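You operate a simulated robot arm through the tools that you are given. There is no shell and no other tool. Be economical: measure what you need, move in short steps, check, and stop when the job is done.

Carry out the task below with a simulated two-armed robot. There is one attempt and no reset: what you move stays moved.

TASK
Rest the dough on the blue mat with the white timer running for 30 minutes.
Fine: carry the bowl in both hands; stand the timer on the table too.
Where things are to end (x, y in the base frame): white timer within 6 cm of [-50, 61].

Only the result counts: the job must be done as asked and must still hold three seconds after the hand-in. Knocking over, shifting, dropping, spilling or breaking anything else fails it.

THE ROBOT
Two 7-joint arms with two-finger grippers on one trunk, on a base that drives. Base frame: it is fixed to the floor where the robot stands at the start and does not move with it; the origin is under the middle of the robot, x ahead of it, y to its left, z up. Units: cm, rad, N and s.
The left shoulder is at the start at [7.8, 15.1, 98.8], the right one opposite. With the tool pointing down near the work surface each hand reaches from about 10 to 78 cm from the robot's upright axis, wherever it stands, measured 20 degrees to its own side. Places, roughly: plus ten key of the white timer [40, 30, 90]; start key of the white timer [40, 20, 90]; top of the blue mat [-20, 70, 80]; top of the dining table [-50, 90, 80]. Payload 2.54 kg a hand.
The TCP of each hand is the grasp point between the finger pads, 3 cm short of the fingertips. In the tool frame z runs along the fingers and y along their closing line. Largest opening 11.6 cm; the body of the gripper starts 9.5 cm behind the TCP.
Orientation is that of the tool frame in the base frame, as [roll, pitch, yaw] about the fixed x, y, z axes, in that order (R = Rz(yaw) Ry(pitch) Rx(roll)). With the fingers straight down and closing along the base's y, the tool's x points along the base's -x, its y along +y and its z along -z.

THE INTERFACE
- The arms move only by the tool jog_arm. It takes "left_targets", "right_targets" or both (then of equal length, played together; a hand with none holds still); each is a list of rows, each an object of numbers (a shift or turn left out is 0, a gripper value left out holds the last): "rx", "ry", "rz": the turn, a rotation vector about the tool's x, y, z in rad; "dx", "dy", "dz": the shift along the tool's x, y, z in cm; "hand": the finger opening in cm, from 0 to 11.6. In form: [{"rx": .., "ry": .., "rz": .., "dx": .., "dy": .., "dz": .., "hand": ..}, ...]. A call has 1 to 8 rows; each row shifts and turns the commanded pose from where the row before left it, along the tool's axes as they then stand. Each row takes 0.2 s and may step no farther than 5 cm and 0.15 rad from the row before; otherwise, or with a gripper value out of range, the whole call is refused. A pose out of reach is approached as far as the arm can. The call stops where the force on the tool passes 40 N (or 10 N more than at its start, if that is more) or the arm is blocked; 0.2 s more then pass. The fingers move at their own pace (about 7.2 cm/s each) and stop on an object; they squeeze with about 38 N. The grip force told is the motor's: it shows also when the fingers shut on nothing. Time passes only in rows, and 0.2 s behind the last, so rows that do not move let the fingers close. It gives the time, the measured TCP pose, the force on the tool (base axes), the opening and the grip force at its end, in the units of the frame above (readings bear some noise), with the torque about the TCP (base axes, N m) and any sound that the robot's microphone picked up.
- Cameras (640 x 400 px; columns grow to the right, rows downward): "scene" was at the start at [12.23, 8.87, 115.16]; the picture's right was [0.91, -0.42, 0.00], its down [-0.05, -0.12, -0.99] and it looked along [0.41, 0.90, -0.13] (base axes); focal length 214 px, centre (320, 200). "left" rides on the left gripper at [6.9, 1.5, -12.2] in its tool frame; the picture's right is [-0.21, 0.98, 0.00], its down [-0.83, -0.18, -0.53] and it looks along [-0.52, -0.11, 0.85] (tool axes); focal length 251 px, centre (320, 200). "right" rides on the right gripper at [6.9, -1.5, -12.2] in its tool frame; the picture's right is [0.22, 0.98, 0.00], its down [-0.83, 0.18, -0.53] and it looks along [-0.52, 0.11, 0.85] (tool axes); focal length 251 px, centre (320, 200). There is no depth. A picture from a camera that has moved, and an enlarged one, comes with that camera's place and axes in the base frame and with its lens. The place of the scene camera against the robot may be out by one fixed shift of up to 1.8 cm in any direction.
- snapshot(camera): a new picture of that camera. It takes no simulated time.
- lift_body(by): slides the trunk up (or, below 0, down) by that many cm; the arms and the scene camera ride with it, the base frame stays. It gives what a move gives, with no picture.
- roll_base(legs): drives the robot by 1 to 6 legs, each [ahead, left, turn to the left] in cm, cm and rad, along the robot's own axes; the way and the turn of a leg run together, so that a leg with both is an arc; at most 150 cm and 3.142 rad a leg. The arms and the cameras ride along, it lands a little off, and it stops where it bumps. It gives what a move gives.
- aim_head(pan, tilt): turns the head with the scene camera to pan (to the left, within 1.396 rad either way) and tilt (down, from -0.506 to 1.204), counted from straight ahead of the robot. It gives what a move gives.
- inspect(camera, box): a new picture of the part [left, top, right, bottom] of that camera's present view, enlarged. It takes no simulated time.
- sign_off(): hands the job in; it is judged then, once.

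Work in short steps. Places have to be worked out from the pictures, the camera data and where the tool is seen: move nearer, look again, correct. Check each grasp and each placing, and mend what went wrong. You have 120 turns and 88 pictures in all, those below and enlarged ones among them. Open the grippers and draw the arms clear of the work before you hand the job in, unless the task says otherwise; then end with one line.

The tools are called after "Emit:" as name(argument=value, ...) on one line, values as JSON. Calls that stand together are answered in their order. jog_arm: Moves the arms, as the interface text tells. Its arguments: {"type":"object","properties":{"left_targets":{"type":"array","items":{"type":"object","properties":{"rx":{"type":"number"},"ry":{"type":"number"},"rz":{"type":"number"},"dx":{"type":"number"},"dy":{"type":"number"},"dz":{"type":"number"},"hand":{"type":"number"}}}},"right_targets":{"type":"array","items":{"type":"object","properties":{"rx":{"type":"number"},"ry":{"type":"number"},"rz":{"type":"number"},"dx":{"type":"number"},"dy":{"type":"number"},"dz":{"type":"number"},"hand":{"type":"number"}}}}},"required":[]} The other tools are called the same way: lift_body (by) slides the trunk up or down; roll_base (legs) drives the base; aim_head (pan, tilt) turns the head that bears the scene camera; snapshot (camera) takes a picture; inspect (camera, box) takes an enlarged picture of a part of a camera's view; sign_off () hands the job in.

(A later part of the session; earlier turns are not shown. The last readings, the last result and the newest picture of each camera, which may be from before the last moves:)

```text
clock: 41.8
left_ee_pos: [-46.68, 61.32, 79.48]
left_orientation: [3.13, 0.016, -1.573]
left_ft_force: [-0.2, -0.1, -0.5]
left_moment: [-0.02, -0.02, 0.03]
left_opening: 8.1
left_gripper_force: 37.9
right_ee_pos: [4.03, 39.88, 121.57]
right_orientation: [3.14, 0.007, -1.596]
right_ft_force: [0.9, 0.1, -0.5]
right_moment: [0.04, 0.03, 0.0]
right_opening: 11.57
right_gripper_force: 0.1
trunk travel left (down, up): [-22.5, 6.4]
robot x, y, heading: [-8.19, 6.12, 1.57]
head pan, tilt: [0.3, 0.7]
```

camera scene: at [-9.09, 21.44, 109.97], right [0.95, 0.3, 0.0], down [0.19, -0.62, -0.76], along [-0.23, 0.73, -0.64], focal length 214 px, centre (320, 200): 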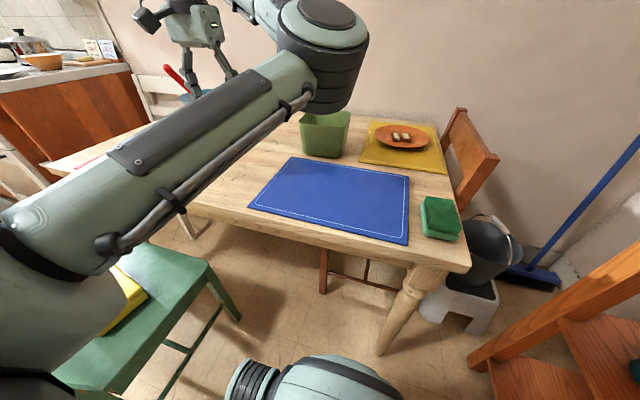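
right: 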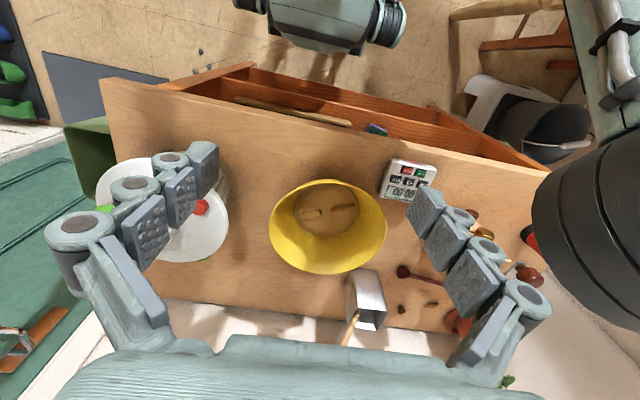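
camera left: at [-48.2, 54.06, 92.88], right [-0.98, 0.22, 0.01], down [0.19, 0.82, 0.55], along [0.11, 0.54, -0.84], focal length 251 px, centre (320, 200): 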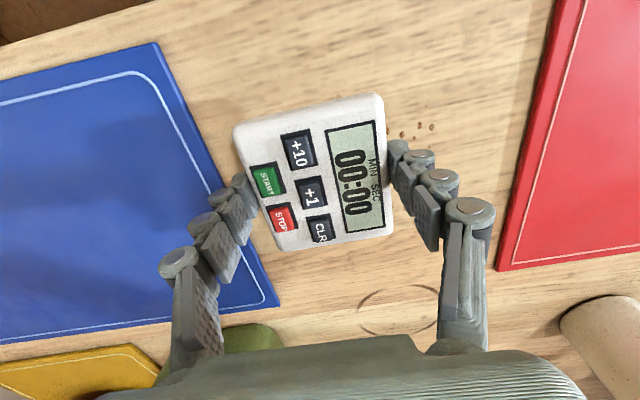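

Still free; continuing with small steps until contact.

Emit:
jog_arm(left_targets=[{"dz": 0.2}, {"dz": 0.2}, {}])

Emit:
jog_arm(left_targets=[{"dz": 0.2}, {"dz": 0.2}, {}])

Emit:
jog_arm(left_targets=[{"dz": 0.2}, {"dz": 0.2}, {}])

Emit:
inspect(camera="left", box=[160, 60, 480, 270])

```text
clock: 42.6
left_ee_pos: [-46.78, 61.42, 79.05]
left_orientation: [3.131, 0.018, -1.572]
left_ft_force: [-0.5, 0.4, -1.6]
left_moment: [0.02, 0.01, 0.0]
left_opening: 8.09
left_gripper_force: 38.1
right_ee_pos: [4.06, 39.97, 121.64]
right_orientation: [3.139, 0.006, -1.6]
right_ft_force: [0.7, 0.4, -1.0]
right_moment: [0.01, 0.02, 0.0]
right_opening: 11.6
right_gripper_force: 0.0
trunk travel left (down, up): [-22.5, 6.4]
robot x, y, heading: [-8.19, 6.05, 1.575]
head pan, tilt: [0.3, 0.7]
```

```text
clock: 43.4
left_ee_pos: [-46.86, 61.48, 78.67]
left_orientation: [3.131, 0.018, -1.574]
left_ft_force: [1.1, 0.1, -2.1]
left_moment: [-0.03, 0.01, -0.03]
left_opening: 8.1
left_gripper_force: 38.2
right_ee_pos: [4.03, 39.85, 121.65]
right_orientation: [3.139, 0.007, -1.597]
right_ft_force: [-0.5, -0.1, -0.6]
right_moment: [0.0, 0.03, -0.01]
right_opening: 11.59
right_gripper_force: 0.1
trunk travel left (down, up): [-22.5, 6.4]
robot x, y, heading: [-8.0, 6.35, 1.578]
head pan, tilt: [0.3, 0.7]
```

```text
clock: 44.2
left_ee_pos: [-46.73, 61.45, 78.32]
left_orientation: [3.132, 0.018, -1.572]
left_ft_force: [0.0, 0.6, -0.9]
left_moment: [0.0, -0.02, 0.01]
left_opening: 8.08
left_gripper_force: 37.8
right_ee_pos: [4.07, 39.84, 121.58]
right_orientation: [3.14, 0.007, -1.595]
right_ft_force: [0.8, 1.1, 0.5]
right_moment: [0.0, -0.02, 0.0]
right_opening: 11.62
right_gripper_force: 0.2
trunk travel left (down, up): [-22.5, 6.4]
robot x, y, heading: [-7.88, 6.34, 1.572]
head pan, tilt: [0.3, 0.7]
```

```text
1.90 times, centred on (320, 165) of left
camera zoom: at [-48.19, 54.15, 90.43], right [-0.98, 0.22, 0.01], down [0.19, 0.82, 0.55], along [0.11, 0.54, -0.84], focal length 479 px, centre (320, 267)
```

zoom: 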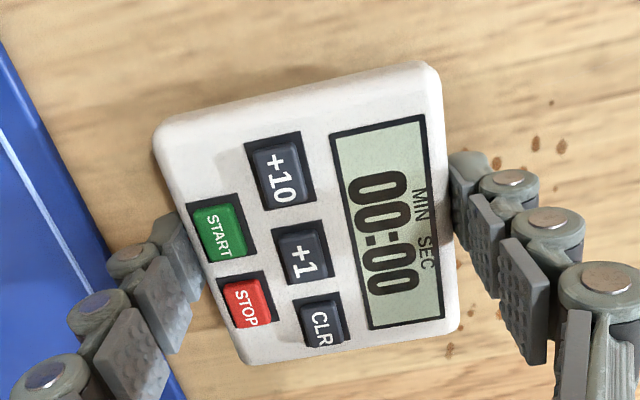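

Still a gap visible. I'll continue a bit faster; the force stop and reading will show contact.

Emit:
jog_arm(left_targets=[{"dz": 0.25}, {"dz": 0.25}, {"dz": 0.25}, {}])

Emit:
jog_arm(left_targets=[{"dz": 0.2}, {"dz": 0.2}, {"dz": 0.2}, {}])

Emit:
jog_arm(left_targets=[{"dz": 0.2}, {"dz": 0.2}, {}])

Emit:
inspect(camera="left", box=[160, 60, 480, 270])

```text
clock: 45.2
left_ee_pos: [-46.68, 61.42, 77.86]
left_orientation: [3.131, 0.02, -1.572]
left_ft_force: [-1.0, -0.8, 13.9]
left_moment: [-0.51, -0.47, -0.05]
left_opening: 8.1
left_gripper_force: 38.0
right_ee_pos: [4.05, 39.86, 121.75]
right_orientation: [3.137, 0.009, -1.599]
right_ft_force: [0.9, -0.3, -1.0]
right_moment: [0.0, 0.01, 0.02]
right_opening: 11.59
right_gripper_force: 0.0
trunk travel left (down, up): [-22.5, 6.4]
robot x, y, heading: [-7.98, 5.9, 1.571]
head pan, tilt: [0.3, 0.7]
```

```text
clock: 46.2
left_ee_pos: [-46.78, 61.35, 77.43]
left_orientation: [3.127, 0.027, -1.573]
left_ft_force: [1.1, 3.0, 33.6]
left_moment: [-0.26, -0.82, 0.11]
left_opening: 8.11
left_gripper_force: 37.8
right_ee_pos: [4.06, 39.61, 121.86]
right_orientation: [3.135, 0.01, -1.597]
right_ft_force: [0.6, -0.3, -0.5]
right_moment: [-0.02, 0.0, -0.02]
right_opening: 11.6
right_gripper_force: 0.0
trunk travel left (down, up): [-22.5, 6.4]
robot x, y, heading: [-8.17, 6.07, 1.573]
head pan, tilt: [0.3, 0.7]
```

```text
clock: 46.7
left_ee_pos: [-46.72, 61.5, 77.57]
left_orientation: [3.128, 0.03, -1.571]
left_ft_force: [3.4, -6.8, 18.5]
left_moment: [-0.39, -0.96, -0.21]
left_opening: 8.11
left_gripper_force: 37.8
right_ee_pos: [4.13, 39.75, 121.53]
right_orientation: [3.138, 0.009, -1.598]
right_ft_force: [0.2, -0.7, -0.5]
right_moment: [-0.01, 0.01, 0.01]
right_opening: 11.6
right_gripper_force: 0.0
trunk travel left (down, up): [-22.5, 6.4]
robot x, y, heading: [-7.81, 5.89, 1.575]
head pan, tilt: [0.3, 0.7]
stopped in row 2 (left hand): the force on the tool passed its limit at 45 N (the readings are from after the stop); the commanded pose is now the measured one
```

```text
1.90 times, centred on (320, 165) of left
camera zoom: at [-48.2, 54.09, 89.53], right [-0.98, 0.22, 0.02], down [0.19, 0.81, 0.56], along [0.1, 0.55, -0.83], focal length 479 px, centre (320, 267)
```

zoom: 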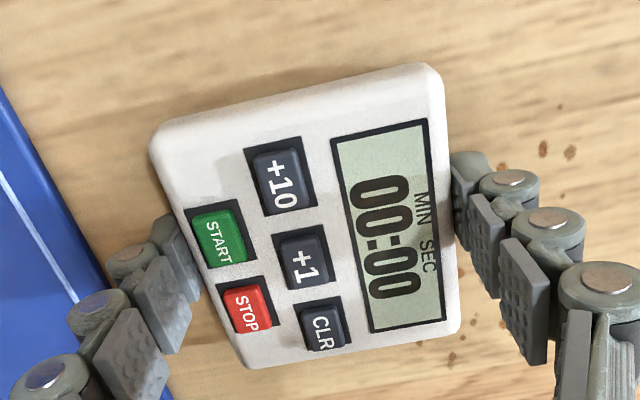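

Contact at TCP z≈77.6: the timer is on the table. I'll ease off slightly, open and back away upward.

Emit:
jog_arm(left_targets=[{"dz": -0.1}, {"hand": 11.6}, {"hand": 11.6}, {"hand": 11.6}, {"hand": 11.6}, {"dz": -3}, {"dz": -4}, {"dz": -4}])

Emit:
snapshot(camera="left")

```text
clock: 48.5
left_ee_pos: [-46.57, 61.22, 88.31]
left_orientation: [3.127, 0.026, -1.572]
left_ft_force: [0.4, -0.4, 0.1]
left_moment: [0.01, -0.06, -0.02]
left_opening: 11.61
left_gripper_force: 0.3
right_ee_pos: [3.96, 39.84, 121.67]
right_orientation: [3.137, 0.006, -1.597]
right_ft_force: [0.2, 0.8, -0.6]
right_moment: [-0.01, 0.0, 0.0]
right_opening: 11.6
right_gripper_force: 0.0
trunk travel left (down, up): [-22.5, 6.4]
robot x, y, heading: [-8.26, 6.06, 1.571]
head pan, tilt: [0.3, 0.7]
```

```text
56 pictures are left
camera left: at [-47.99, 53.79, 100.38], right [-0.98, 0.22, 0.02], down [0.19, 0.81, 0.55], along [0.1, 0.54, -0.83], focal length 251 px, centre (320, 200)
```

left: 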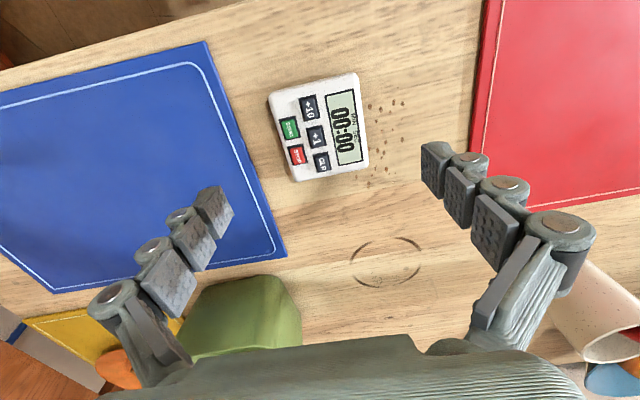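

The timer stands on the table at about [−46.7, 61.4], within 6 cm of the goal. I'll press its keys once the bowl is there; now I raise and draw in the left arm, then drive back towards the counter.

Emit:
jog_arm(left_targets=[{"dz": -4.9}, {"dz": -4.9}, {"dz": -4.9}, {"dx": 3.5, "dy": -3, "dz": -1.5}, {"dx": 3.5, "dy": -3, "dz": -1.5}, {"dx": 3.5, "dy": -3, "dz": -1.5}, {"dx": 3.5, "dy": -3, "dz": -1.5}])

Emit:
roll_base(legs=[[-20, 0, 0], [0, 0, -1.57]])

Emit:
aim_head(pan=0, tilt=0.45)

Emit:
snapshot(camera="scene")

```text
clock: 50.1
left_ee_pos: [-45.95, 55.59, 104.52]
left_orientation: [3.126, 0.025, -1.573]
left_ft_force: [0.5, 0.0, -0.1]
left_moment: [-0.01, -0.01, 0.01]
left_opening: 11.64
left_gripper_force: 0.0
left hand out of reach, approached as far as the arm can: row 4, 5, 6, 7
right_ee_pos: [4.03, 39.95, 121.63]
right_orientation: [3.139, 0.007, -1.596]
right_ft_force: [0.7, 0.4, -0.5]
right_moment: [0.0, 0.01, 0.01]
right_opening: 11.61
right_gripper_force: 0.1
trunk travel left (down, up): [-22.5, 6.4]
robot x, y, heading: [-7.82, 6.06, 1.57]
head pan, tilt: [0.3, 0.7]
```

```text
clock: 55.6
left_ee_pos: [41.39, 24.22, 104.57]
left_orientation: [3.128, 0.026, -3.139]
left_ft_force: [-0.7, 0.0, 0.1]
left_moment: [-0.04, 0.0, 0.0]
left_opening: 11.62
left_gripper_force: 0.2
right_ee_pos: [25.78, -25.64, 121.62]
right_orientation: [3.138, 0.006, 3.122]
right_ft_force: [-0.1, 0.7, 1.2]
right_moment: [0.02, 0.0, 0.0]
right_opening: 11.59
right_gripper_force: 0.1
trunk travel left (down, up): [-22.5, 6.4]
robot x, y, heading: [-8.09, -13.51, 0.008]
head pan, tilt: [0.3, 0.7]
```

```text
clock: 56.5
left_ee_pos: [41.36, 24.27, 104.58]
left_orientation: [3.128, 0.025, -3.139]
left_ft_force: [0.2, -0.3, -0.5]
left_moment: [0.04, 0.0, 0.02]
left_opening: 11.6
left_gripper_force: 0.0
right_ee_pos: [25.92, -25.75, 121.54]
right_orientation: [3.14, 0.007, 3.12]
right_ft_force: [0.3, 0.2, -0.3]
right_moment: [0.03, 0.03, 0.0]
right_opening: 11.61
right_gripper_force: 0.1
trunk travel left (down, up): [-22.5, 6.4]
robot x, y, heading: [-7.94, -13.75, 0.009]
head pan, tilt: [0.0, 0.45]
```

```text
55 pictures are left
camera scene: at [9.49, -13.28, 112.19], right [0.01, -1.0, 0.0], down [-0.44, 0.0, -0.9], along [0.9, 0.01, -0.44], focal length 214 px, centre (320, 200)
```

scene: 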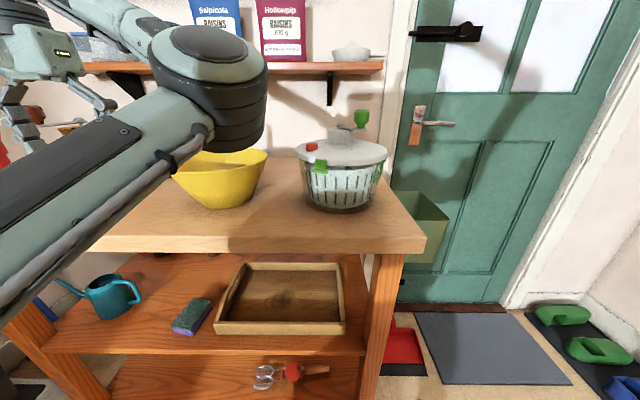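

I'll shift the base left so that the bowl is centred ahead of the robot, then get a good look at it.

Emit:
roll_base(legs=[[0, 21, 0]])

Emit:
aim_head(pan=0, tilt=0.45)

Emit:
snapshot(camera="scene")

Emit:
snapshot(camera="right")

Emit:
snapshot(camera="left")

```text
clock: 59.1
left_ee_pos: [41.21, 44.71, 104.62]
left_orientation: [3.128, 0.026, 3.141]
left_ft_force: [-0.8, 0.7, 0.0]
left_moment: [0.0, 0.02, 0.03]
left_opening: 11.62
left_gripper_force: 0.0
right_ee_pos: [25.78, -5.09, 121.66]
right_orientation: [3.139, 0.008, 3.118]
right_ft_force: [0.1, 0.8, -0.1]
right_moment: [-0.02, -0.01, -0.01]
right_opening: 11.6
right_gripper_force: 0.0
trunk travel left (down, up): [-22.5, 6.4]
robot x, y, heading: [-8.35, 7.45, 0.003]
head pan, tilt: [0.0, 0.45]
```

```text
clock: 59.7
left_ee_pos: [41.13, 44.76, 104.51]
left_orientation: [3.127, 0.026, -3.141]
left_ft_force: [0.5, -0.6, 0.0]
left_moment: [-0.01, -0.01, 0.02]
left_opening: 11.62
left_gripper_force: 0.1
right_ee_pos: [25.75, -5.07, 121.68]
right_orientation: [3.138, 0.006, 3.117]
right_ft_force: [0.7, 0.5, 0.2]
right_moment: [0.0, 0.0, 0.01]
right_opening: 11.59
right_gripper_force: 0.0
trunk travel left (down, up): [-22.5, 6.4]
robot x, y, heading: [-8.31, 6.52, -0.003]
head pan, tilt: [0.0, 0.45]
```

```text
54 pictures are left
camera scene: at [9.37, 7.4, 112.19], right [0.0, -1.0, 0.0], down [-0.44, 0.0, -0.9], along [0.9, 0.0, -0.44], focal length 214 px, centre (320, 200)
```

scene: 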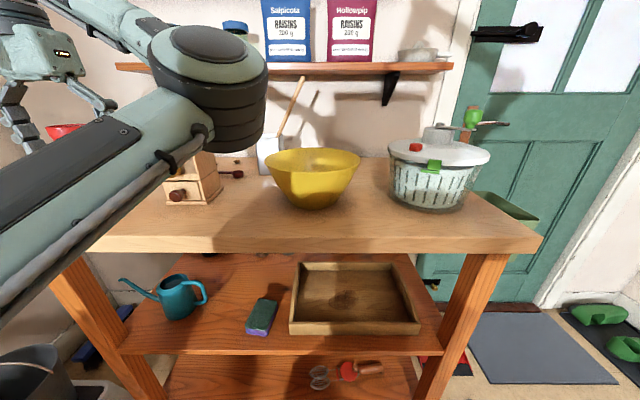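

```text
53 pictures are left
camera right: at [18.65, -6.46, 133.72], right [-0.19, 0.98, 0.0], down [0.83, 0.16, 0.54], along [0.53, 0.1, -0.84], focal length 251 px, centre (320, 200)
```

right: 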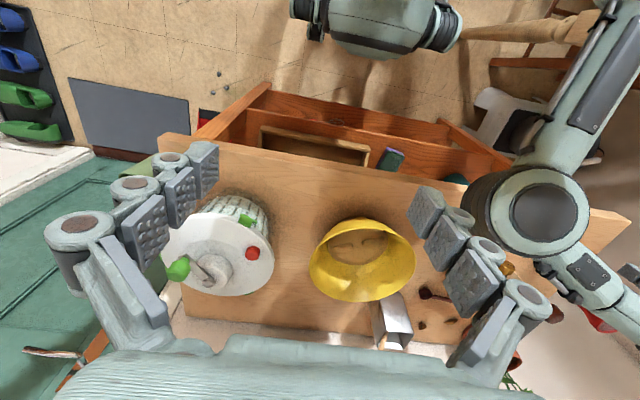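

```text
52 pictures are left
camera left: at [33.93, 46.01, 116.68], right [0.21, 0.98, 0.02], down [0.81, -0.19, 0.55], along [0.54, -0.1, -0.83], focal length 251 px, centre (320, 200)
```

left: 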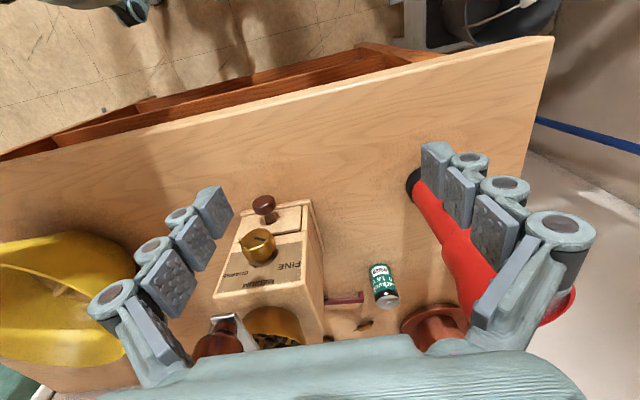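

Bowl rim: centre ≈[50.8, 8, 101], radius ≈9.5, with the spinner's lid close on its right. I'll bring the left hand in above the bowl's left side, leaned outward to match the sloping wall, and check how the elbow behaves.

Emit:
jog_arm(left_targets=[{"dx": -0.8, "dy": -4, "dz": -1.5}, {"dx": -0.8, "dy": -4, "dz": -1.5}, {"dx": -0.8, "dy": -4, "dz": -1.5}, {"dx": -0.8, "dy": -4, "dz": -1.5}, {"rx": 0.12}, {"rx": 0.12}, {"rx": 0.12}])

Emit:
snapshot(camera="scene")

Emit:
snapshot(camera="right")

```text
clock: 61.3
left_ee_pos: [40.51, 44.93, 106.18]
left_orientation: [-2.791, 0.026, 3.14]
left_ft_force: [0.5, 1.3, -0.6]
left_moment: [-0.01, 0.04, -0.04]
left_opening: 11.59
left_gripper_force: 0.1
left hand out of reach, approached as far as the arm can: row 1, 2, 3, 4
right_ee_pos: [25.72, -5.1, 121.58]
right_orientation: [3.14, 0.007, 3.119]
right_ft_force: [0.2, 0.7, -0.1]
right_moment: [-0.03, -0.01, 0.03]
right_opening: 11.59
right_gripper_force: 0.0
trunk travel left (down, up): [-22.5, 6.4]
robot x, y, heading: [-8.09, 6.73, 0.001]
head pan, tilt: [0.0, 0.45]
```

```text
51 pictures are left
camera scene: at [9.36, 7.44, 112.2], right [0.0, -1.0, 0.0], down [-0.43, 0.0, -0.9], along [0.9, 0.0, -0.43], focal length 214 px, centre (320, 200)
```

scene: 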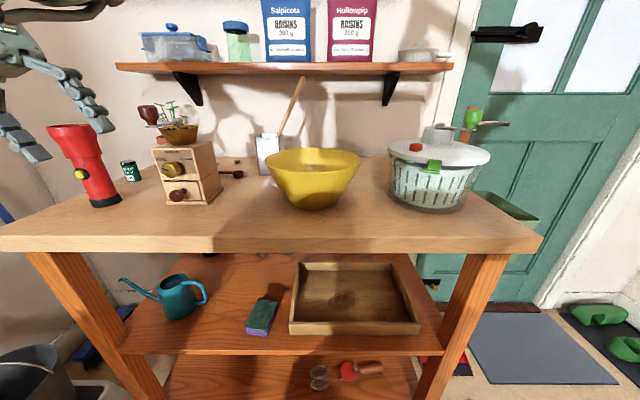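

```text
50 pictures are left
camera right: at [18.63, -6.41, 133.74], right [-0.19, 0.98, 0.0], down [0.83, 0.16, 0.54], along [0.53, 0.1, -0.84], focal length 251 px, centre (320, 200)
```

right: 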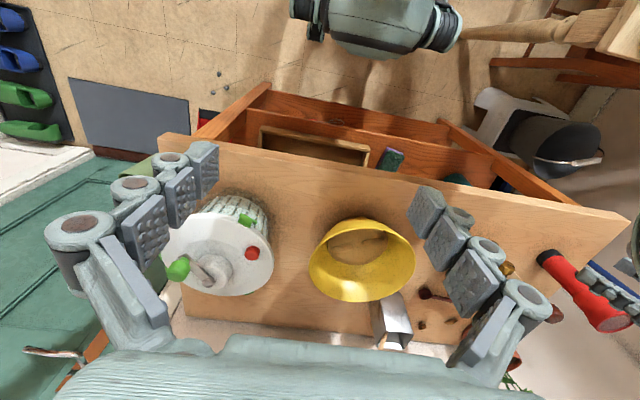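

The elbow has now swung outward, freeing the view. I'll try moving the left hand inward again.

Emit:
jog_arm(left_targets=[{"dx": -0.8, "dy": -4.2, "dz": 0.25}, {"dx": -0.8, "dy": -4.2, "dz": 0.25}, {"dx": -0.8, "dy": -4.2, "dz": 0.25}, {"dx": -0.8, "dy": -4.2, "dz": 0.25}, {"dx": -0.8, "dy": -4.2, "dz": 0.25}])

Emit:
snapshot(camera="scene")

```text
clock: 62.5
left_ee_pos: [44.58, 25.31, 111.71]
left_orientation: [-2.777, 0.011, -3.133]
left_ft_force: [0.5, -0.4, 0.4]
left_moment: [0.02, 0.0, -0.01]
left_opening: 11.6
left_gripper_force: 0.2
right_ee_pos: [25.68, -5.18, 121.52]
right_orientation: [3.139, 0.008, 3.116]
right_ft_force: [-0.1, 0.3, 0.2]
right_moment: [-0.02, -0.03, -0.01]
right_opening: 11.6
right_gripper_force: 0.0
trunk travel left (down, up): [-22.5, 6.4]
robot x, y, heading: [-8.49, 6.71, 0.007]
head pan, tilt: [0.0, 0.45]
```

```text
49 pictures are left
camera scene: at [9.38, 8.89, 114.16], right [0.17, -0.99, 0.0], down [-0.23, -0.04, -0.97], along [0.96, 0.16, -0.24], focal length 214 px, centre (320, 200)
```

scene: 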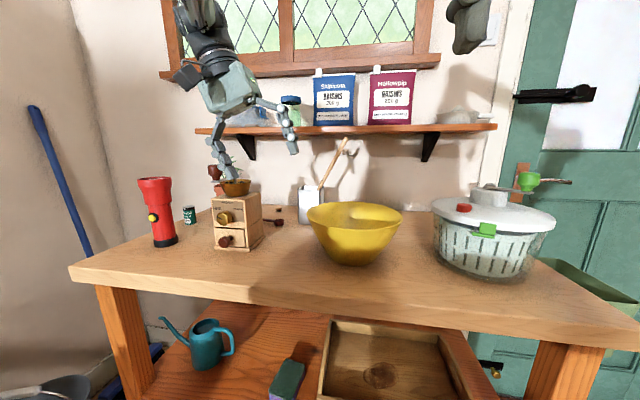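

The arm works there. To get a clear diametral grip away from the spinner, I'll turn the robot 0.26 rad right and shift it left, so that the hands can take the bowl at the near-right and far-left rim.

Emit:
roll_base(legs=[[0, 0, -0.26], [0, 16.3, 0], [4, 0, 0]])

Emit:
snapshot(camera="scene")

Emit:
snapshot(camera="left")

Emit:
snapshot(camera="right")

```text
clock: 66.1
left_ee_pos: [55.6, 25.28, 111.7]
left_orientation: [-2.785, 0.015, 2.883]
left_ft_force: [0.2, -0.2, 0.2]
left_moment: [0.02, 0.07, -0.03]
left_opening: 11.62
left_gripper_force: 0.1
right_ee_pos: [29.62, 1.05, 121.63]
right_orientation: [3.138, 0.005, 2.852]
right_ft_force: [-0.2, -0.4, -1.2]
right_moment: [0.01, 0.06, 0.0]
right_opening: 11.59
right_gripper_force: 0.0
trunk travel left (down, up): [-22.5, 6.4]
robot x, y, heading: [-0.26, 21.23, -0.267]
head pan, tilt: [0.0, 0.45]
```

```text
48 pictures are left
camera scene: at [17.42, 19.62, 114.03], right [-0.07, -1.0, 0.0], down [-0.25, 0.02, -0.97], along [0.97, -0.07, -0.25], focal length 214 px, centre (320, 200)
```

scene: 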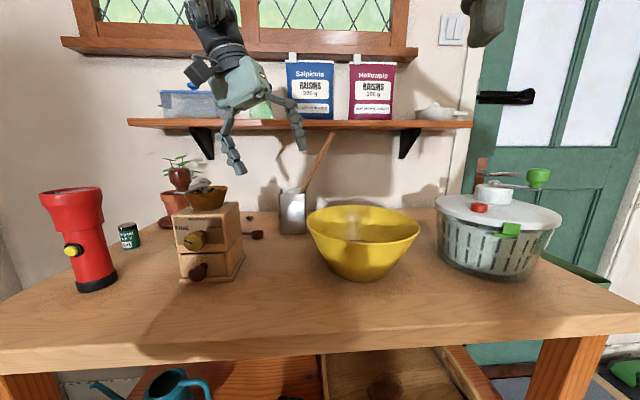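

```text
47 pictures are left
camera left: at [50.11, 32.52, 122.59], right [0.45, 0.83, -0.34], down [0.79, -0.19, 0.58], along [0.41, -0.53, -0.74], focal length 251 px, centre (320, 200)
```

left: 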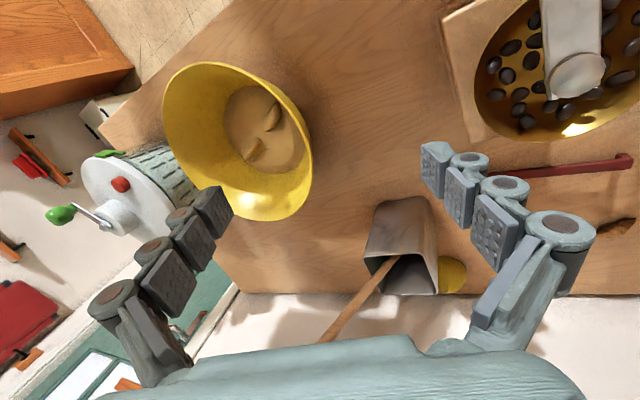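

```text
46 pictures are left
camera right: at [22.39, 1.65, 133.69], right [0.07, 1.0, 0.0], down [0.84, -0.06, 0.54], along [0.54, -0.04, -0.84], focal length 251 px, centre (320, 200)
```

right: 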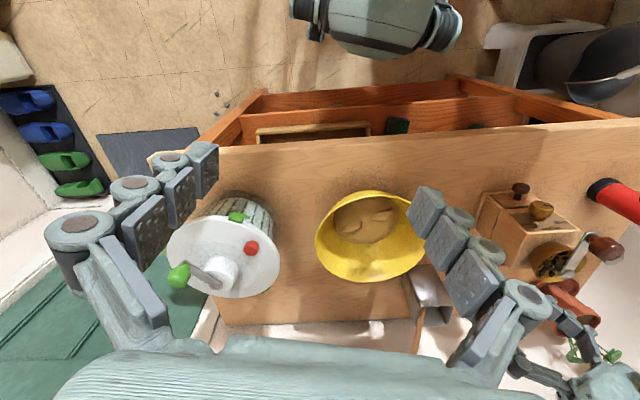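

Refined geometry: rim centre ≈[53, 8.3], z≈99.5, r≈10; spinner lid centre ≈[50.5, −16], r≈9; mill centred ≈[55, 38]. The left hand goes to azimuth 50° and the right to −130°, both leaned ~0.36 rad. First I orient both hands at height.

Emit:
jog_arm(left_targets=[{"dx": -2.35, "dy": -2.8, "dz": 1.05}, {"dx": -2.35, "dy": -2.8, "dz": 1.05}, {"ry": 0.0385, "rz": 0.103}, {"ry": 0.0385, "rz": 0.103}, {"ry": 0.0385, "rz": 0.103}, {"ry": 0.0385, "rz": 0.103}, {}], right_targets=[{"rz": 0.136}, {"rz": 0.136}, {"rz": 0.136}, {"rx": -0.12}, {"rx": -0.12}, {"rx": -0.12}, {}])

Emit:
snapshot(camera="scene")

Emit:
snapshot(camera="left")

```text
clock: 67.7
left_ee_pos: [58.55, 18.3, 111.91]
left_orientation: [-2.792, 0.016, 2.443]
left_ft_force: [0.2, -0.5, 0.6]
left_moment: [0.02, 0.03, 0.05]
left_opening: 11.57
left_gripper_force: 0.0
right_ee_pos: [29.41, 1.04, 121.75]
right_orientation: [2.772, 0.004, 2.443]
right_ft_force: [-0.6, -0.9, -0.5]
right_moment: [0.02, -0.02, -0.01]
right_opening: 11.61
right_gripper_force: 0.0
trunk travel left (down, up): [-22.5, 6.4]
robot x, y, heading: [-0.16, 21.47, -0.259]
head pan, tilt: [0.0, 0.45]
```

```text
45 pictures are left
camera scene: at [16.88, 17.94, 112.2], right [-0.26, -0.97, 0.0], down [-0.42, 0.11, -0.9], along [0.87, -0.23, -0.44], focal length 214 px, centre (320, 200)
```

scene: 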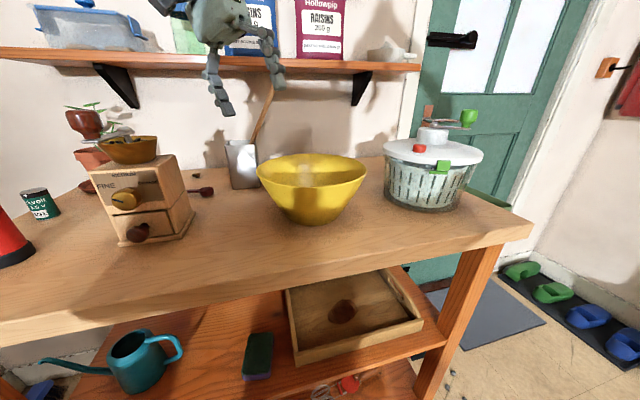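

```text
44 pictures are left
camera left: at [56.64, 27.04, 122.74], right [0.76, 0.56, -0.33], down [0.63, -0.52, 0.58], along [0.15, -0.65, -0.75], focal length 251 px, centre (320, 200)
```

left: 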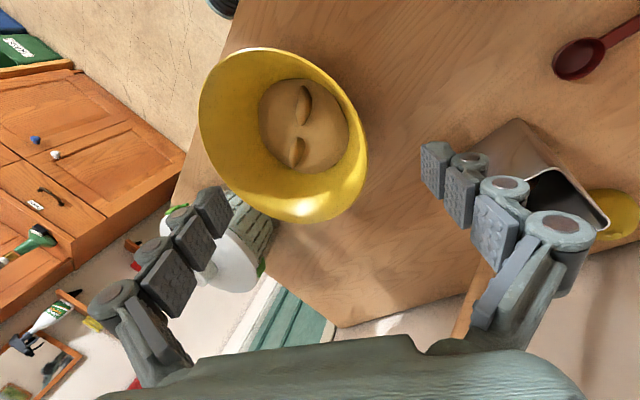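

Both orientations are right. With perspective corrected, the rim centre is ≈[53.4, 8.5, 99.5]. I'll bring the left hand to its standoff and the right hand forward at height.

Emit:
jog_arm(left_targets=[{"dx": -1.18, "dy": 1.71, "dz": 2.67}, {"dx": -1.18, "dy": 1.71, "dz": 2.67}, {"hand": 8}, {}, {}], right_targets=[{"dx": -3.4, "dy": 2.1, "dz": 0.79}, {"dx": -3.4, "dy": 2.1, "dz": 0.79}, {"dx": -3.4, "dy": 2.1, "dz": 0.79}, {"dx": -3.4, "dy": 2.1, "dz": 0.79, "hand": 8}, {}])

Emit:
snapshot(camera="scene")

Emit:
snapshot(camera="right")

```text
clock: 68.9
left_ee_pos: [61.38, 17.92, 105.72]
left_orientation: [-2.792, 0.016, 2.446]
left_ft_force: [0.3, 0.1, -0.4]
left_moment: [0.04, -0.01, -0.04]
left_opening: 7.97
left_gripper_force: 0.0
right_ee_pos: [45.74, -0.76, 121.73]
right_orientation: [2.775, 0.005, 2.444]
right_ft_force: [-0.2, 0.1, 1.2]
right_moment: [0.02, 0.02, -0.01]
right_opening: 7.99
right_gripper_force: 0.1
trunk travel left (down, up): [-22.5, 6.4]
robot x, y, heading: [0.16, 21.25, -0.263]
head pan, tilt: [0.0, 0.45]
```

```text
43 pictures are left
camera scene: at [16.86, 17.92, 112.2], right [-0.26, -0.97, 0.0], down [-0.42, 0.11, -0.9], along [0.87, -0.23, -0.43], focal length 214 px, centre (320, 200)
```

scene: 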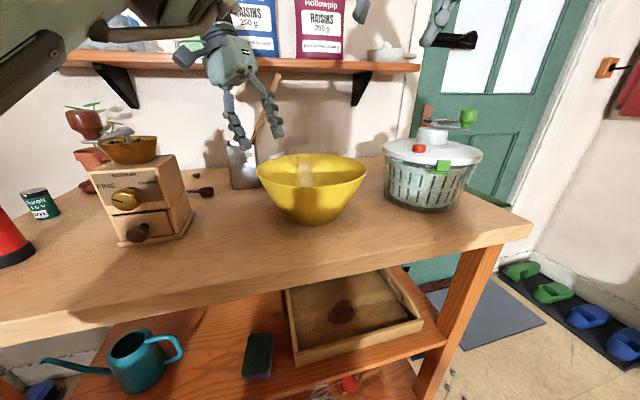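

```text
42 pictures are left
camera right: at [36.54, -0.64, 132.49], right [0.42, 0.84, 0.35], down [0.62, -0.55, 0.57], along [0.67, -0.02, -0.75], focal length 251 px, centre (320, 200)
```

right: 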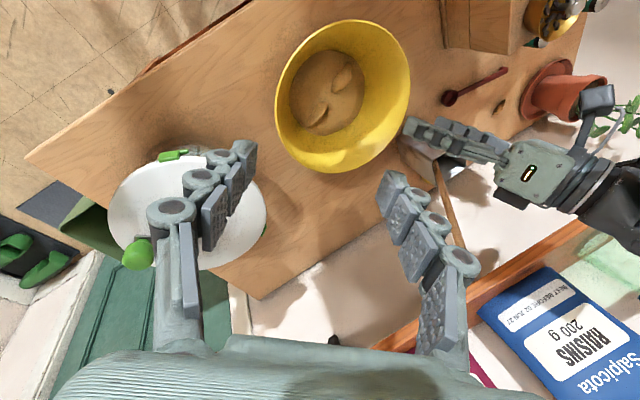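

Both hands look correctly placed. Lowering the right hand to its standoff too.

Emit:
jog_arm(right_targets=[{"dy": -1.4, "dz": 3.75}, {"dy": -1.4, "dz": 3.75}, {"dy": -1.4, "dz": 3.75}, {"dy": -1.4, "dz": 3.75}, {}])

Emit:
snapshot(camera="scene")

Emit:
snapshot(camera="right")

Emit:
snapshot(camera="left")

```text
clock: 70.1
left_ee_pos: [61.44, 18.01, 105.72]
left_orientation: [-2.791, 0.015, 2.445]
left_ft_force: [-0.4, -0.5, -0.4]
left_moment: [0.01, -0.01, 0.02]
left_opening: 8.01
left_gripper_force: 0.1
right_ee_pos: [45.68, -0.6, 106.02]
right_orientation: [2.774, 0.007, 2.444]
right_ft_force: [1.0, 1.1, 0.5]
right_moment: [0.02, -0.02, -0.02]
right_opening: 8.01
right_gripper_force: 0.1
trunk travel left (down, up): [-22.5, 6.4]
robot x, y, heading: [0.14, 21.56, -0.262]
head pan, tilt: [0.0, 0.45]
```

```text
41 pictures are left
camera scene: at [16.88, 17.93, 112.2], right [-0.26, -0.97, 0.0], down [-0.42, 0.11, -0.9], along [0.87, -0.23, -0.44], focal length 214 px, centre (320, 200)
```

scene: 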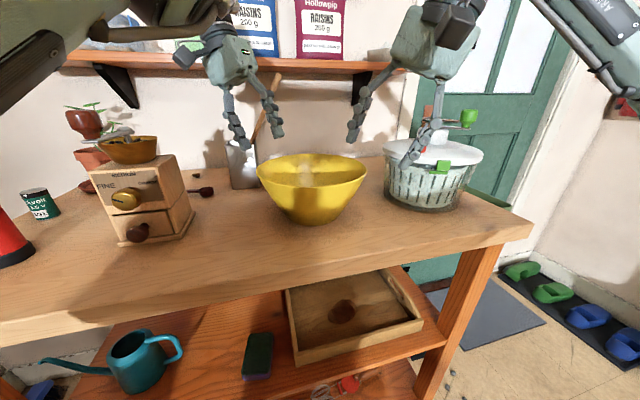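

```text
40 pictures are left
camera right: at [36.64, -0.61, 116.72], right [0.42, 0.84, 0.35], down [0.62, -0.55, 0.57], along [0.67, -0.02, -0.75], focal length 251 px, centre (320, 200)
```

right: 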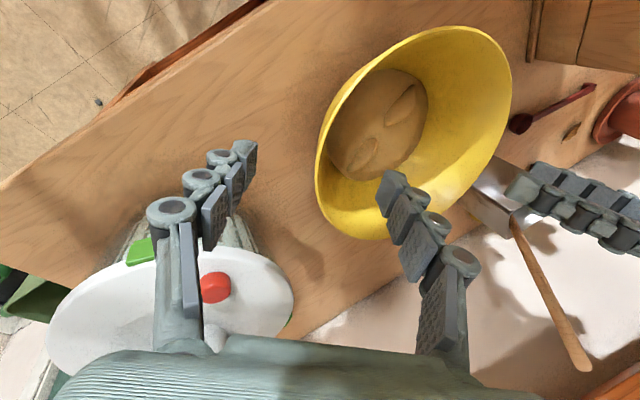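

```text
39 pictures are left
camera left: at [59.47, 26.67, 116.6], right [0.76, 0.56, -0.33], down [0.63, -0.52, 0.58], along [0.15, -0.65, -0.75], focal length 251 px, centre (320, 200)
```

left: 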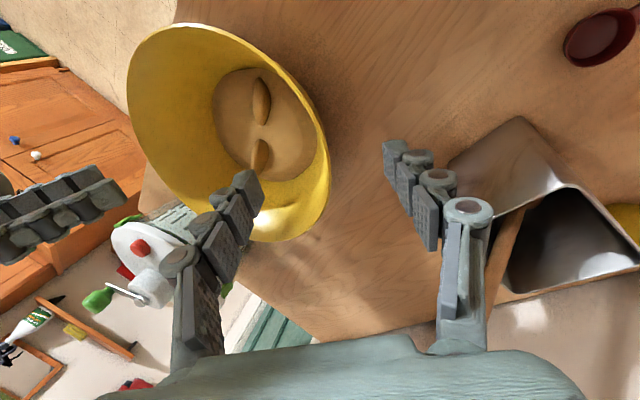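

Both hands line up: the wall passes midway between each pair of fingers. I'll advance both along their axes by 5 cm, then check.

Emit:
jog_arm(left_targets=[{"dz": 2.5, "dy": 0.4}, {"dz": 2.5}, {}], right_targets=[{"dz": 2.5, "dy": 0.1}, {"dz": 2.5}, {}])

Emit:
snapshot(camera="right")

Emit:
snapshot(camera="left")

Emit:
inspect(camera="scene", box=[200, 60, 460, 240])

```text
clock: 70.9
left_ee_pos: [60.66, 16.84, 100.79]
left_orientation: [-2.791, 0.015, 2.443]
left_ft_force: [0.4, 0.3, -0.2]
left_moment: [-0.02, 0.02, -0.04]
left_opening: 8.01
left_gripper_force: 0.2
right_ee_pos: [46.92, 0.55, 101.19]
right_orientation: [2.776, 0.005, 2.444]
right_ft_force: [-0.4, -0.3, 0.2]
right_moment: [0.01, -0.01, 0.0]
right_opening: 8.02
right_gripper_force: 0.0
trunk travel left (down, up): [-22.5, 6.4]
robot x, y, heading: [-0.06, 21.73, -0.261]
head pan, tilt: [0.0, 0.45]
```

```text
38 pictures are left
camera right: at [37.91, 0.7, 111.93], right [0.42, 0.84, 0.35], down [0.62, -0.55, 0.57], along [0.67, -0.02, -0.75], focal length 251 px, centre (320, 200)
```

right: 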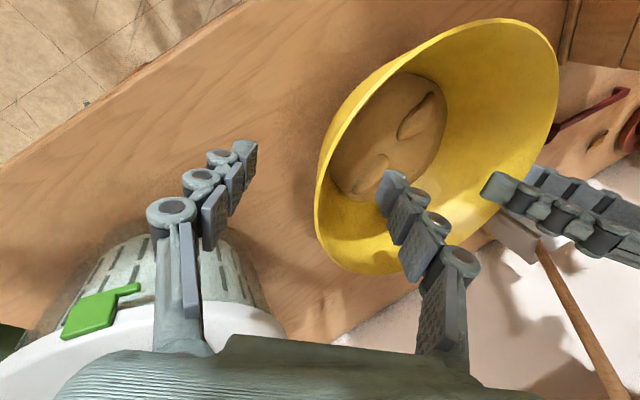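

```text
37 pictures are left
camera left: at [58.68, 25.51, 111.68], right [0.76, 0.56, -0.33], down [0.63, -0.52, 0.58], along [0.15, -0.65, -0.75], focal length 251 px, centre (320, 200)
```

left: 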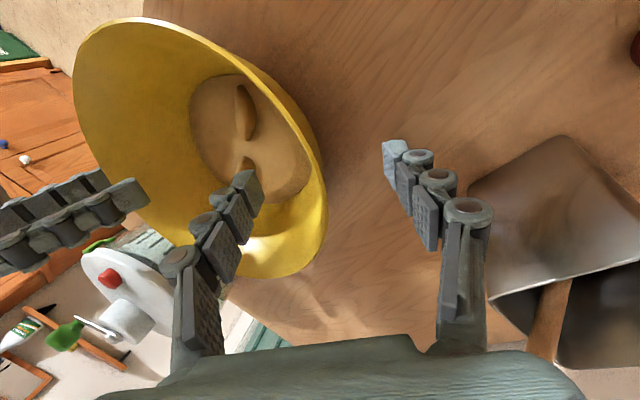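

```text
2.22 times, centred on (330, 150) of scene
camera zoom: at [16.89, 17.92, 112.2], right [-0.26, -0.97, 0.0], down [-0.42, 0.11, -0.9], along [0.87, -0.23, -0.44], focal length 477 px, centre (298, 311)
```

zoom: 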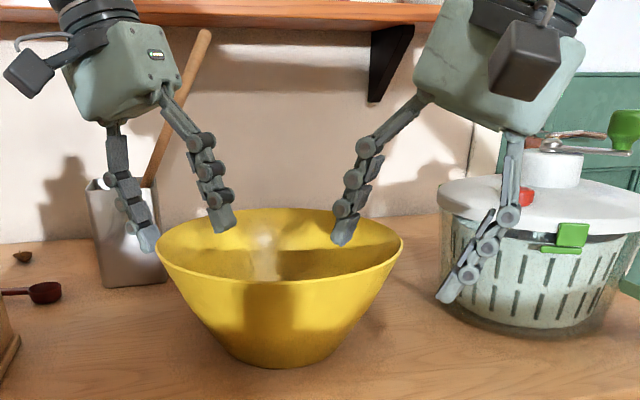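

Both inner fingers are entering the bowl and outer ones are outside. I'll advance 3 cm more and check.

Emit:
jog_arm(left_targets=[{"dz": 1.5}, {"dz": 1.5}, {}], right_targets=[{"dz": 1.6}, {"dz": 1.6}, {}])

Emit:
snapshot(camera="right")

Emit:
snapshot(camera="left")

Emit:
inspect(camera="scene", box=[200, 60, 460, 240])

```text
clock: 71.7
left_ee_pos: [60.72, 16.42, 98.17]
left_orientation: [-2.788, 0.014, 2.443]
left_ft_force: [-0.1, -0.4, -0.3]
left_moment: [-0.03, -0.01, 0.0]
left_opening: 8.02
left_gripper_force: 0.2
left hand out of reach, approached as far as the arm can: row 2
right_ee_pos: [47.82, 1.58, 98.13]
right_orientation: [2.777, 0.004, 2.446]
right_ft_force: [-0.3, -0.2, -0.7]
right_moment: [0.01, -0.01, -0.03]
right_opening: 8.01
right_gripper_force: 0.1
trunk travel left (down, up): [-22.5, 6.4]
robot x, y, heading: [-0.5, 21.72, -0.261]
head pan, tilt: [0.0, 0.45]
```

```text
35 pictures are left
camera right: at [38.7, 1.64, 108.83], right [0.42, 0.84, 0.35], down [0.62, -0.54, 0.57], along [0.67, -0.02, -0.75], focal length 251 px, centre (320, 200)
```

right: 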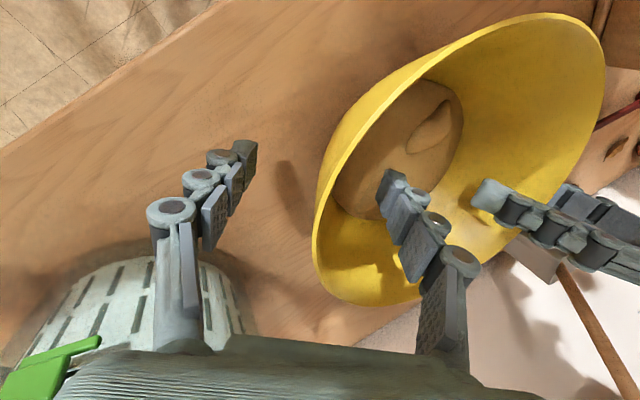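

```text
34 pictures are left
camera left: at [58.82, 25.03, 109.11], right [0.76, 0.56, -0.33], down [0.64, -0.52, 0.58], along [0.15, -0.65, -0.75], focal length 251 px, centre (320, 200)
```

left: 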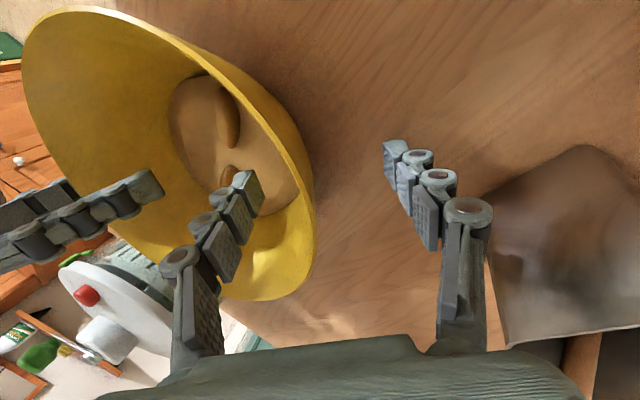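

```text
2.22 times, centred on (330, 150) of scene
camera zoom: at [16.88, 17.92, 112.2], right [-0.26, -0.97, 0.0], down [-0.42, 0.11, -0.9], along [0.87, -0.23, -0.44], focal length 477 px, centre (298, 311)
```

zoom: 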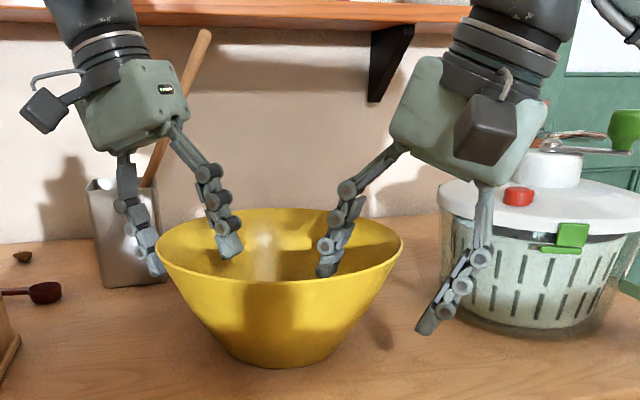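

Both walls lie midway between fingers near each TCP. I'll close both hands on the rim together.

Emit:
jog_arm(left_targets=[{"hand": 4}, {"hand": 2}, {"hand": 0}, {"hand": 0}, {"hand": 0}, {"hand": 0}], right_targets=[{"hand": 4}, {"hand": 2}, {"hand": 0}, {"hand": 0}, {"hand": 0}, {"hand": 0}])

Emit:
snapshot(camera="right")

Emit:
snapshot(camera="left")

Emit:
inspect(camera="scene", box=[200, 60, 460, 240])

```text
clock: 72.6
left_ee_pos: [60.07, 15.54, 98.58]
left_orientation: [-2.767, 0.013, 2.425]
left_ft_force: [-12.9, -7.1, 8.4]
left_moment: [-1.25, 0.99, -0.63]
left_opening: 1.18
left_gripper_force: 38.0
right_ee_pos: [48.28, 1.99, 98.5]
right_orientation: [2.751, 0.01, 2.439]
right_ft_force: [14.0, 7.5, 1.2]
right_moment: [1.33, -0.85, -0.61]
right_opening: 1.11
right_gripper_force: 37.9
trunk travel left (down, up): [-22.5, 6.4]
robot x, y, heading: [0.11, 21.63, -0.263]
head pan, tilt: [0.0, 0.45]
stopped in row 4 (right hand): the force on the tool passed its limit at 46 N (the readings are from after the stop); the commanded pose is now the measured one
```

```text
32 pictures are left
camera right: at [38.91, 1.91, 109.1], right [0.42, 0.83, 0.37], down [0.6, -0.56, 0.57], along [0.68, -0.02, -0.73], focal length 251 px, centre (320, 200)
```

right: 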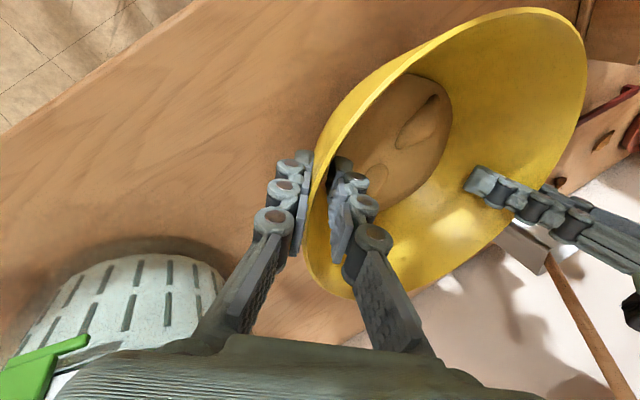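

```text
31 pictures are left
camera left: at [58.47, 24.44, 109.31], right [0.76, 0.54, -0.35], down [0.63, -0.52, 0.58], along [0.13, -0.66, -0.74], focal length 251 px, centre (320, 200)
```

left: 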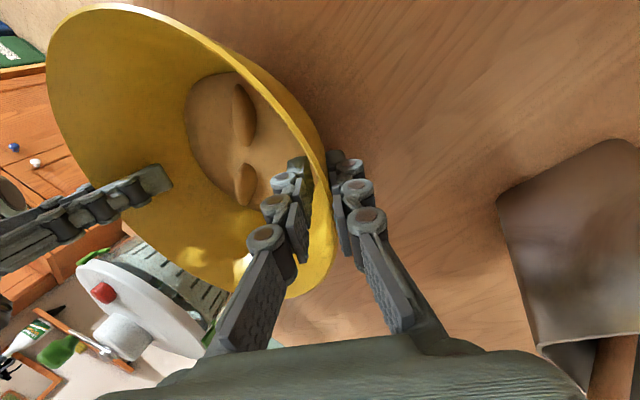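

```text
2.22 times, centred on (330, 150) of scene
camera zoom: at [16.82, 17.94, 112.22], right [-0.26, -0.97, 0.0], down [-0.42, 0.11, -0.9], along [0.87, -0.23, -0.43], focal length 477 px, centre (298, 311)
```

zoom: 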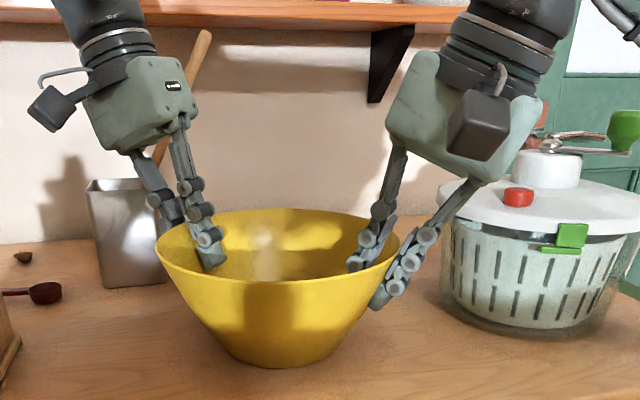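

Both grippers hold the rim (1.1 cm opening). I'll lift with the trunk: 2 cm first, then check.

Emit:
lift_body(by=2)

Emit:
inspect(camera="scene", box=[200, 60, 460, 240])

```text
clock: 73.3
left_ee_pos: [60.1, 15.56, 100.23]
left_orientation: [-2.768, 0.008, 2.427]
left_ft_force: [-22.9, -15.8, -2.5]
left_moment: [-1.35, 1.05, -0.7]
left_opening: 1.24
left_gripper_force: 38.2
right_ee_pos: [48.3, 1.95, 100.22]
right_orientation: [2.752, 0.007, 2.44]
right_ft_force: [24.0, 15.3, -5.0]
right_moment: [1.26, -0.95, -0.67]
right_opening: 1.12
right_gripper_force: 37.8
trunk travel left (down, up): [-24.5, 4.4]
robot x, y, heading: [-0.34, 21.61, -0.263]
head pan, tilt: [0.0, 0.45]
```

```text
2.22 times, centred on (330, 150) of scene
camera zoom: at [17.0, 17.89, 114.16], right [-0.26, -0.97, 0.0], down [-0.42, 0.11, -0.9], along [0.87, -0.23, -0.44], focal length 477 px, centre (298, 311)
```

zoom: 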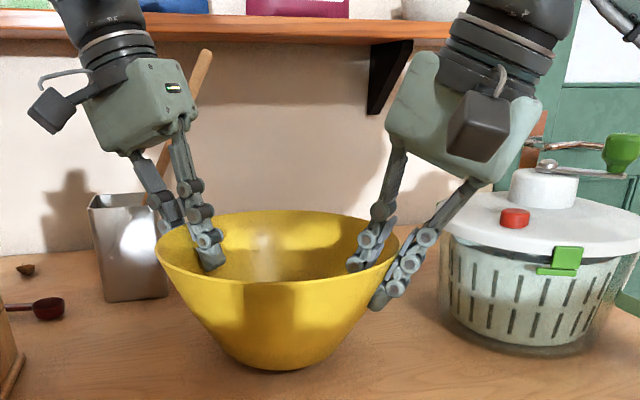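

The bowl rises with the hands. I'll lift 4 cm more and check.

Emit:
lift_body(by=4)

Emit:
snapshot(camera="scene")

```text
clock: 74.1
left_ee_pos: [60.08, 15.5, 104.24]
left_orientation: [-2.767, 0.007, 2.43]
left_ft_force: [-24.7, -14.8, -3.2]
left_moment: [-1.25, 1.15, -0.78]
left_opening: 1.22
left_gripper_force: 37.7
right_ee_pos: [48.2, 1.85, 104.39]
right_orientation: [2.751, 0.007, 2.44]
right_ft_force: [25.4, 14.9, -2.9]
right_moment: [1.3, -1.17, -0.75]
right_opening: 1.12
right_gripper_force: 37.8
trunk travel left (down, up): [-28.5, 0.4]
robot x, y, heading: [-0.27, 21.75, -0.259]
head pan, tilt: [0.0, 0.45]
```

```text
28 pictures are left
camera scene: at [16.99, 17.89, 118.17], right [-0.26, -0.97, 0.0], down [-0.42, 0.11, -0.9], along [0.87, -0.23, -0.44], focal length 214 px, centre (320, 200)
```

scene: 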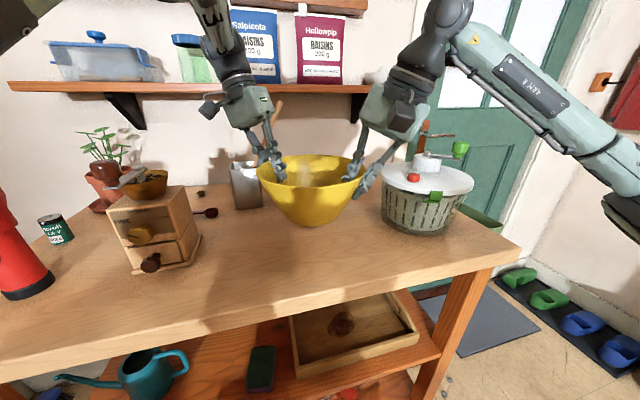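

Lifted ~6 cm and stable. I'll back straight away from the counter, then turn left part-way, and check.

Emit:
roll_base(legs=[[-23.9, -6.35, 0]])

Emit:
roll_base(legs=[[0, 0, 0.78], [-8.9, -15.6, 0]])

Emit:
snapshot(camera="scene")

```text
clock: 75.9
left_ee_pos: [36.29, 15.75, 104.34]
left_orientation: [-2.763, 0.009, 2.427]
left_ft_force: [0.8, 3.9, -3.1]
left_moment: [-1.87, 0.43, -0.23]
left_opening: 1.17
left_gripper_force: 37.7
right_ee_pos: [24.54, 2.05, 104.22]
right_orientation: [2.75, 0.006, 2.44]
right_ft_force: [-1.5, -4.3, -3.5]
right_moment: [1.8, -0.38, -0.19]
right_opening: 1.11
right_gripper_force: 38.1
trunk travel left (down, up): [-28.5, 0.4]
robot x, y, heading: [-24.28, 21.63, -0.256]
head pan, tilt: [0.0, 0.45]
stopped in leg 1: the robot was blocked; the commanded pose is now the measured one
```

```text
clock: 80.1
left_ee_pos: [23.27, 41.13, 104.25]
left_orientation: [-2.765, 0.009, -3.089]
left_ft_force: [-10.2, 2.2, -3.7]
left_moment: [-1.53, 0.46, -0.9]
left_opening: 1.18
left_gripper_force: 38.6
right_ee_pos: [24.35, 23.0, 104.36]
right_orientation: [2.752, 0.005, -3.074]
right_ft_force: [10.0, -3.0, -3.8]
right_moment: [1.51, -0.46, -0.9]
right_opening: 1.09
right_gripper_force: 38.2
trunk travel left (down, up): [-28.5, 0.4]
robot x, y, heading: [-23.91, 3.61, 0.511]
head pan, tilt: [0.0, 0.45]
```

```text
27 pictures are left
camera scene: at [-8.58, 11.82, 118.19], right [0.49, -0.87, 0.0], down [-0.38, -0.21, -0.9], along [0.79, 0.44, -0.44], focal length 214 px, centre (320, 200)
```

scene: 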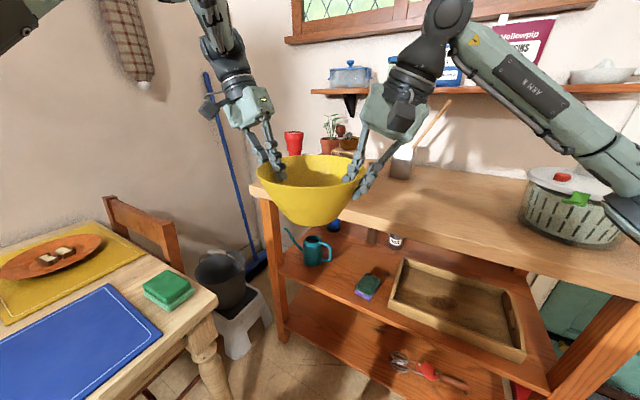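

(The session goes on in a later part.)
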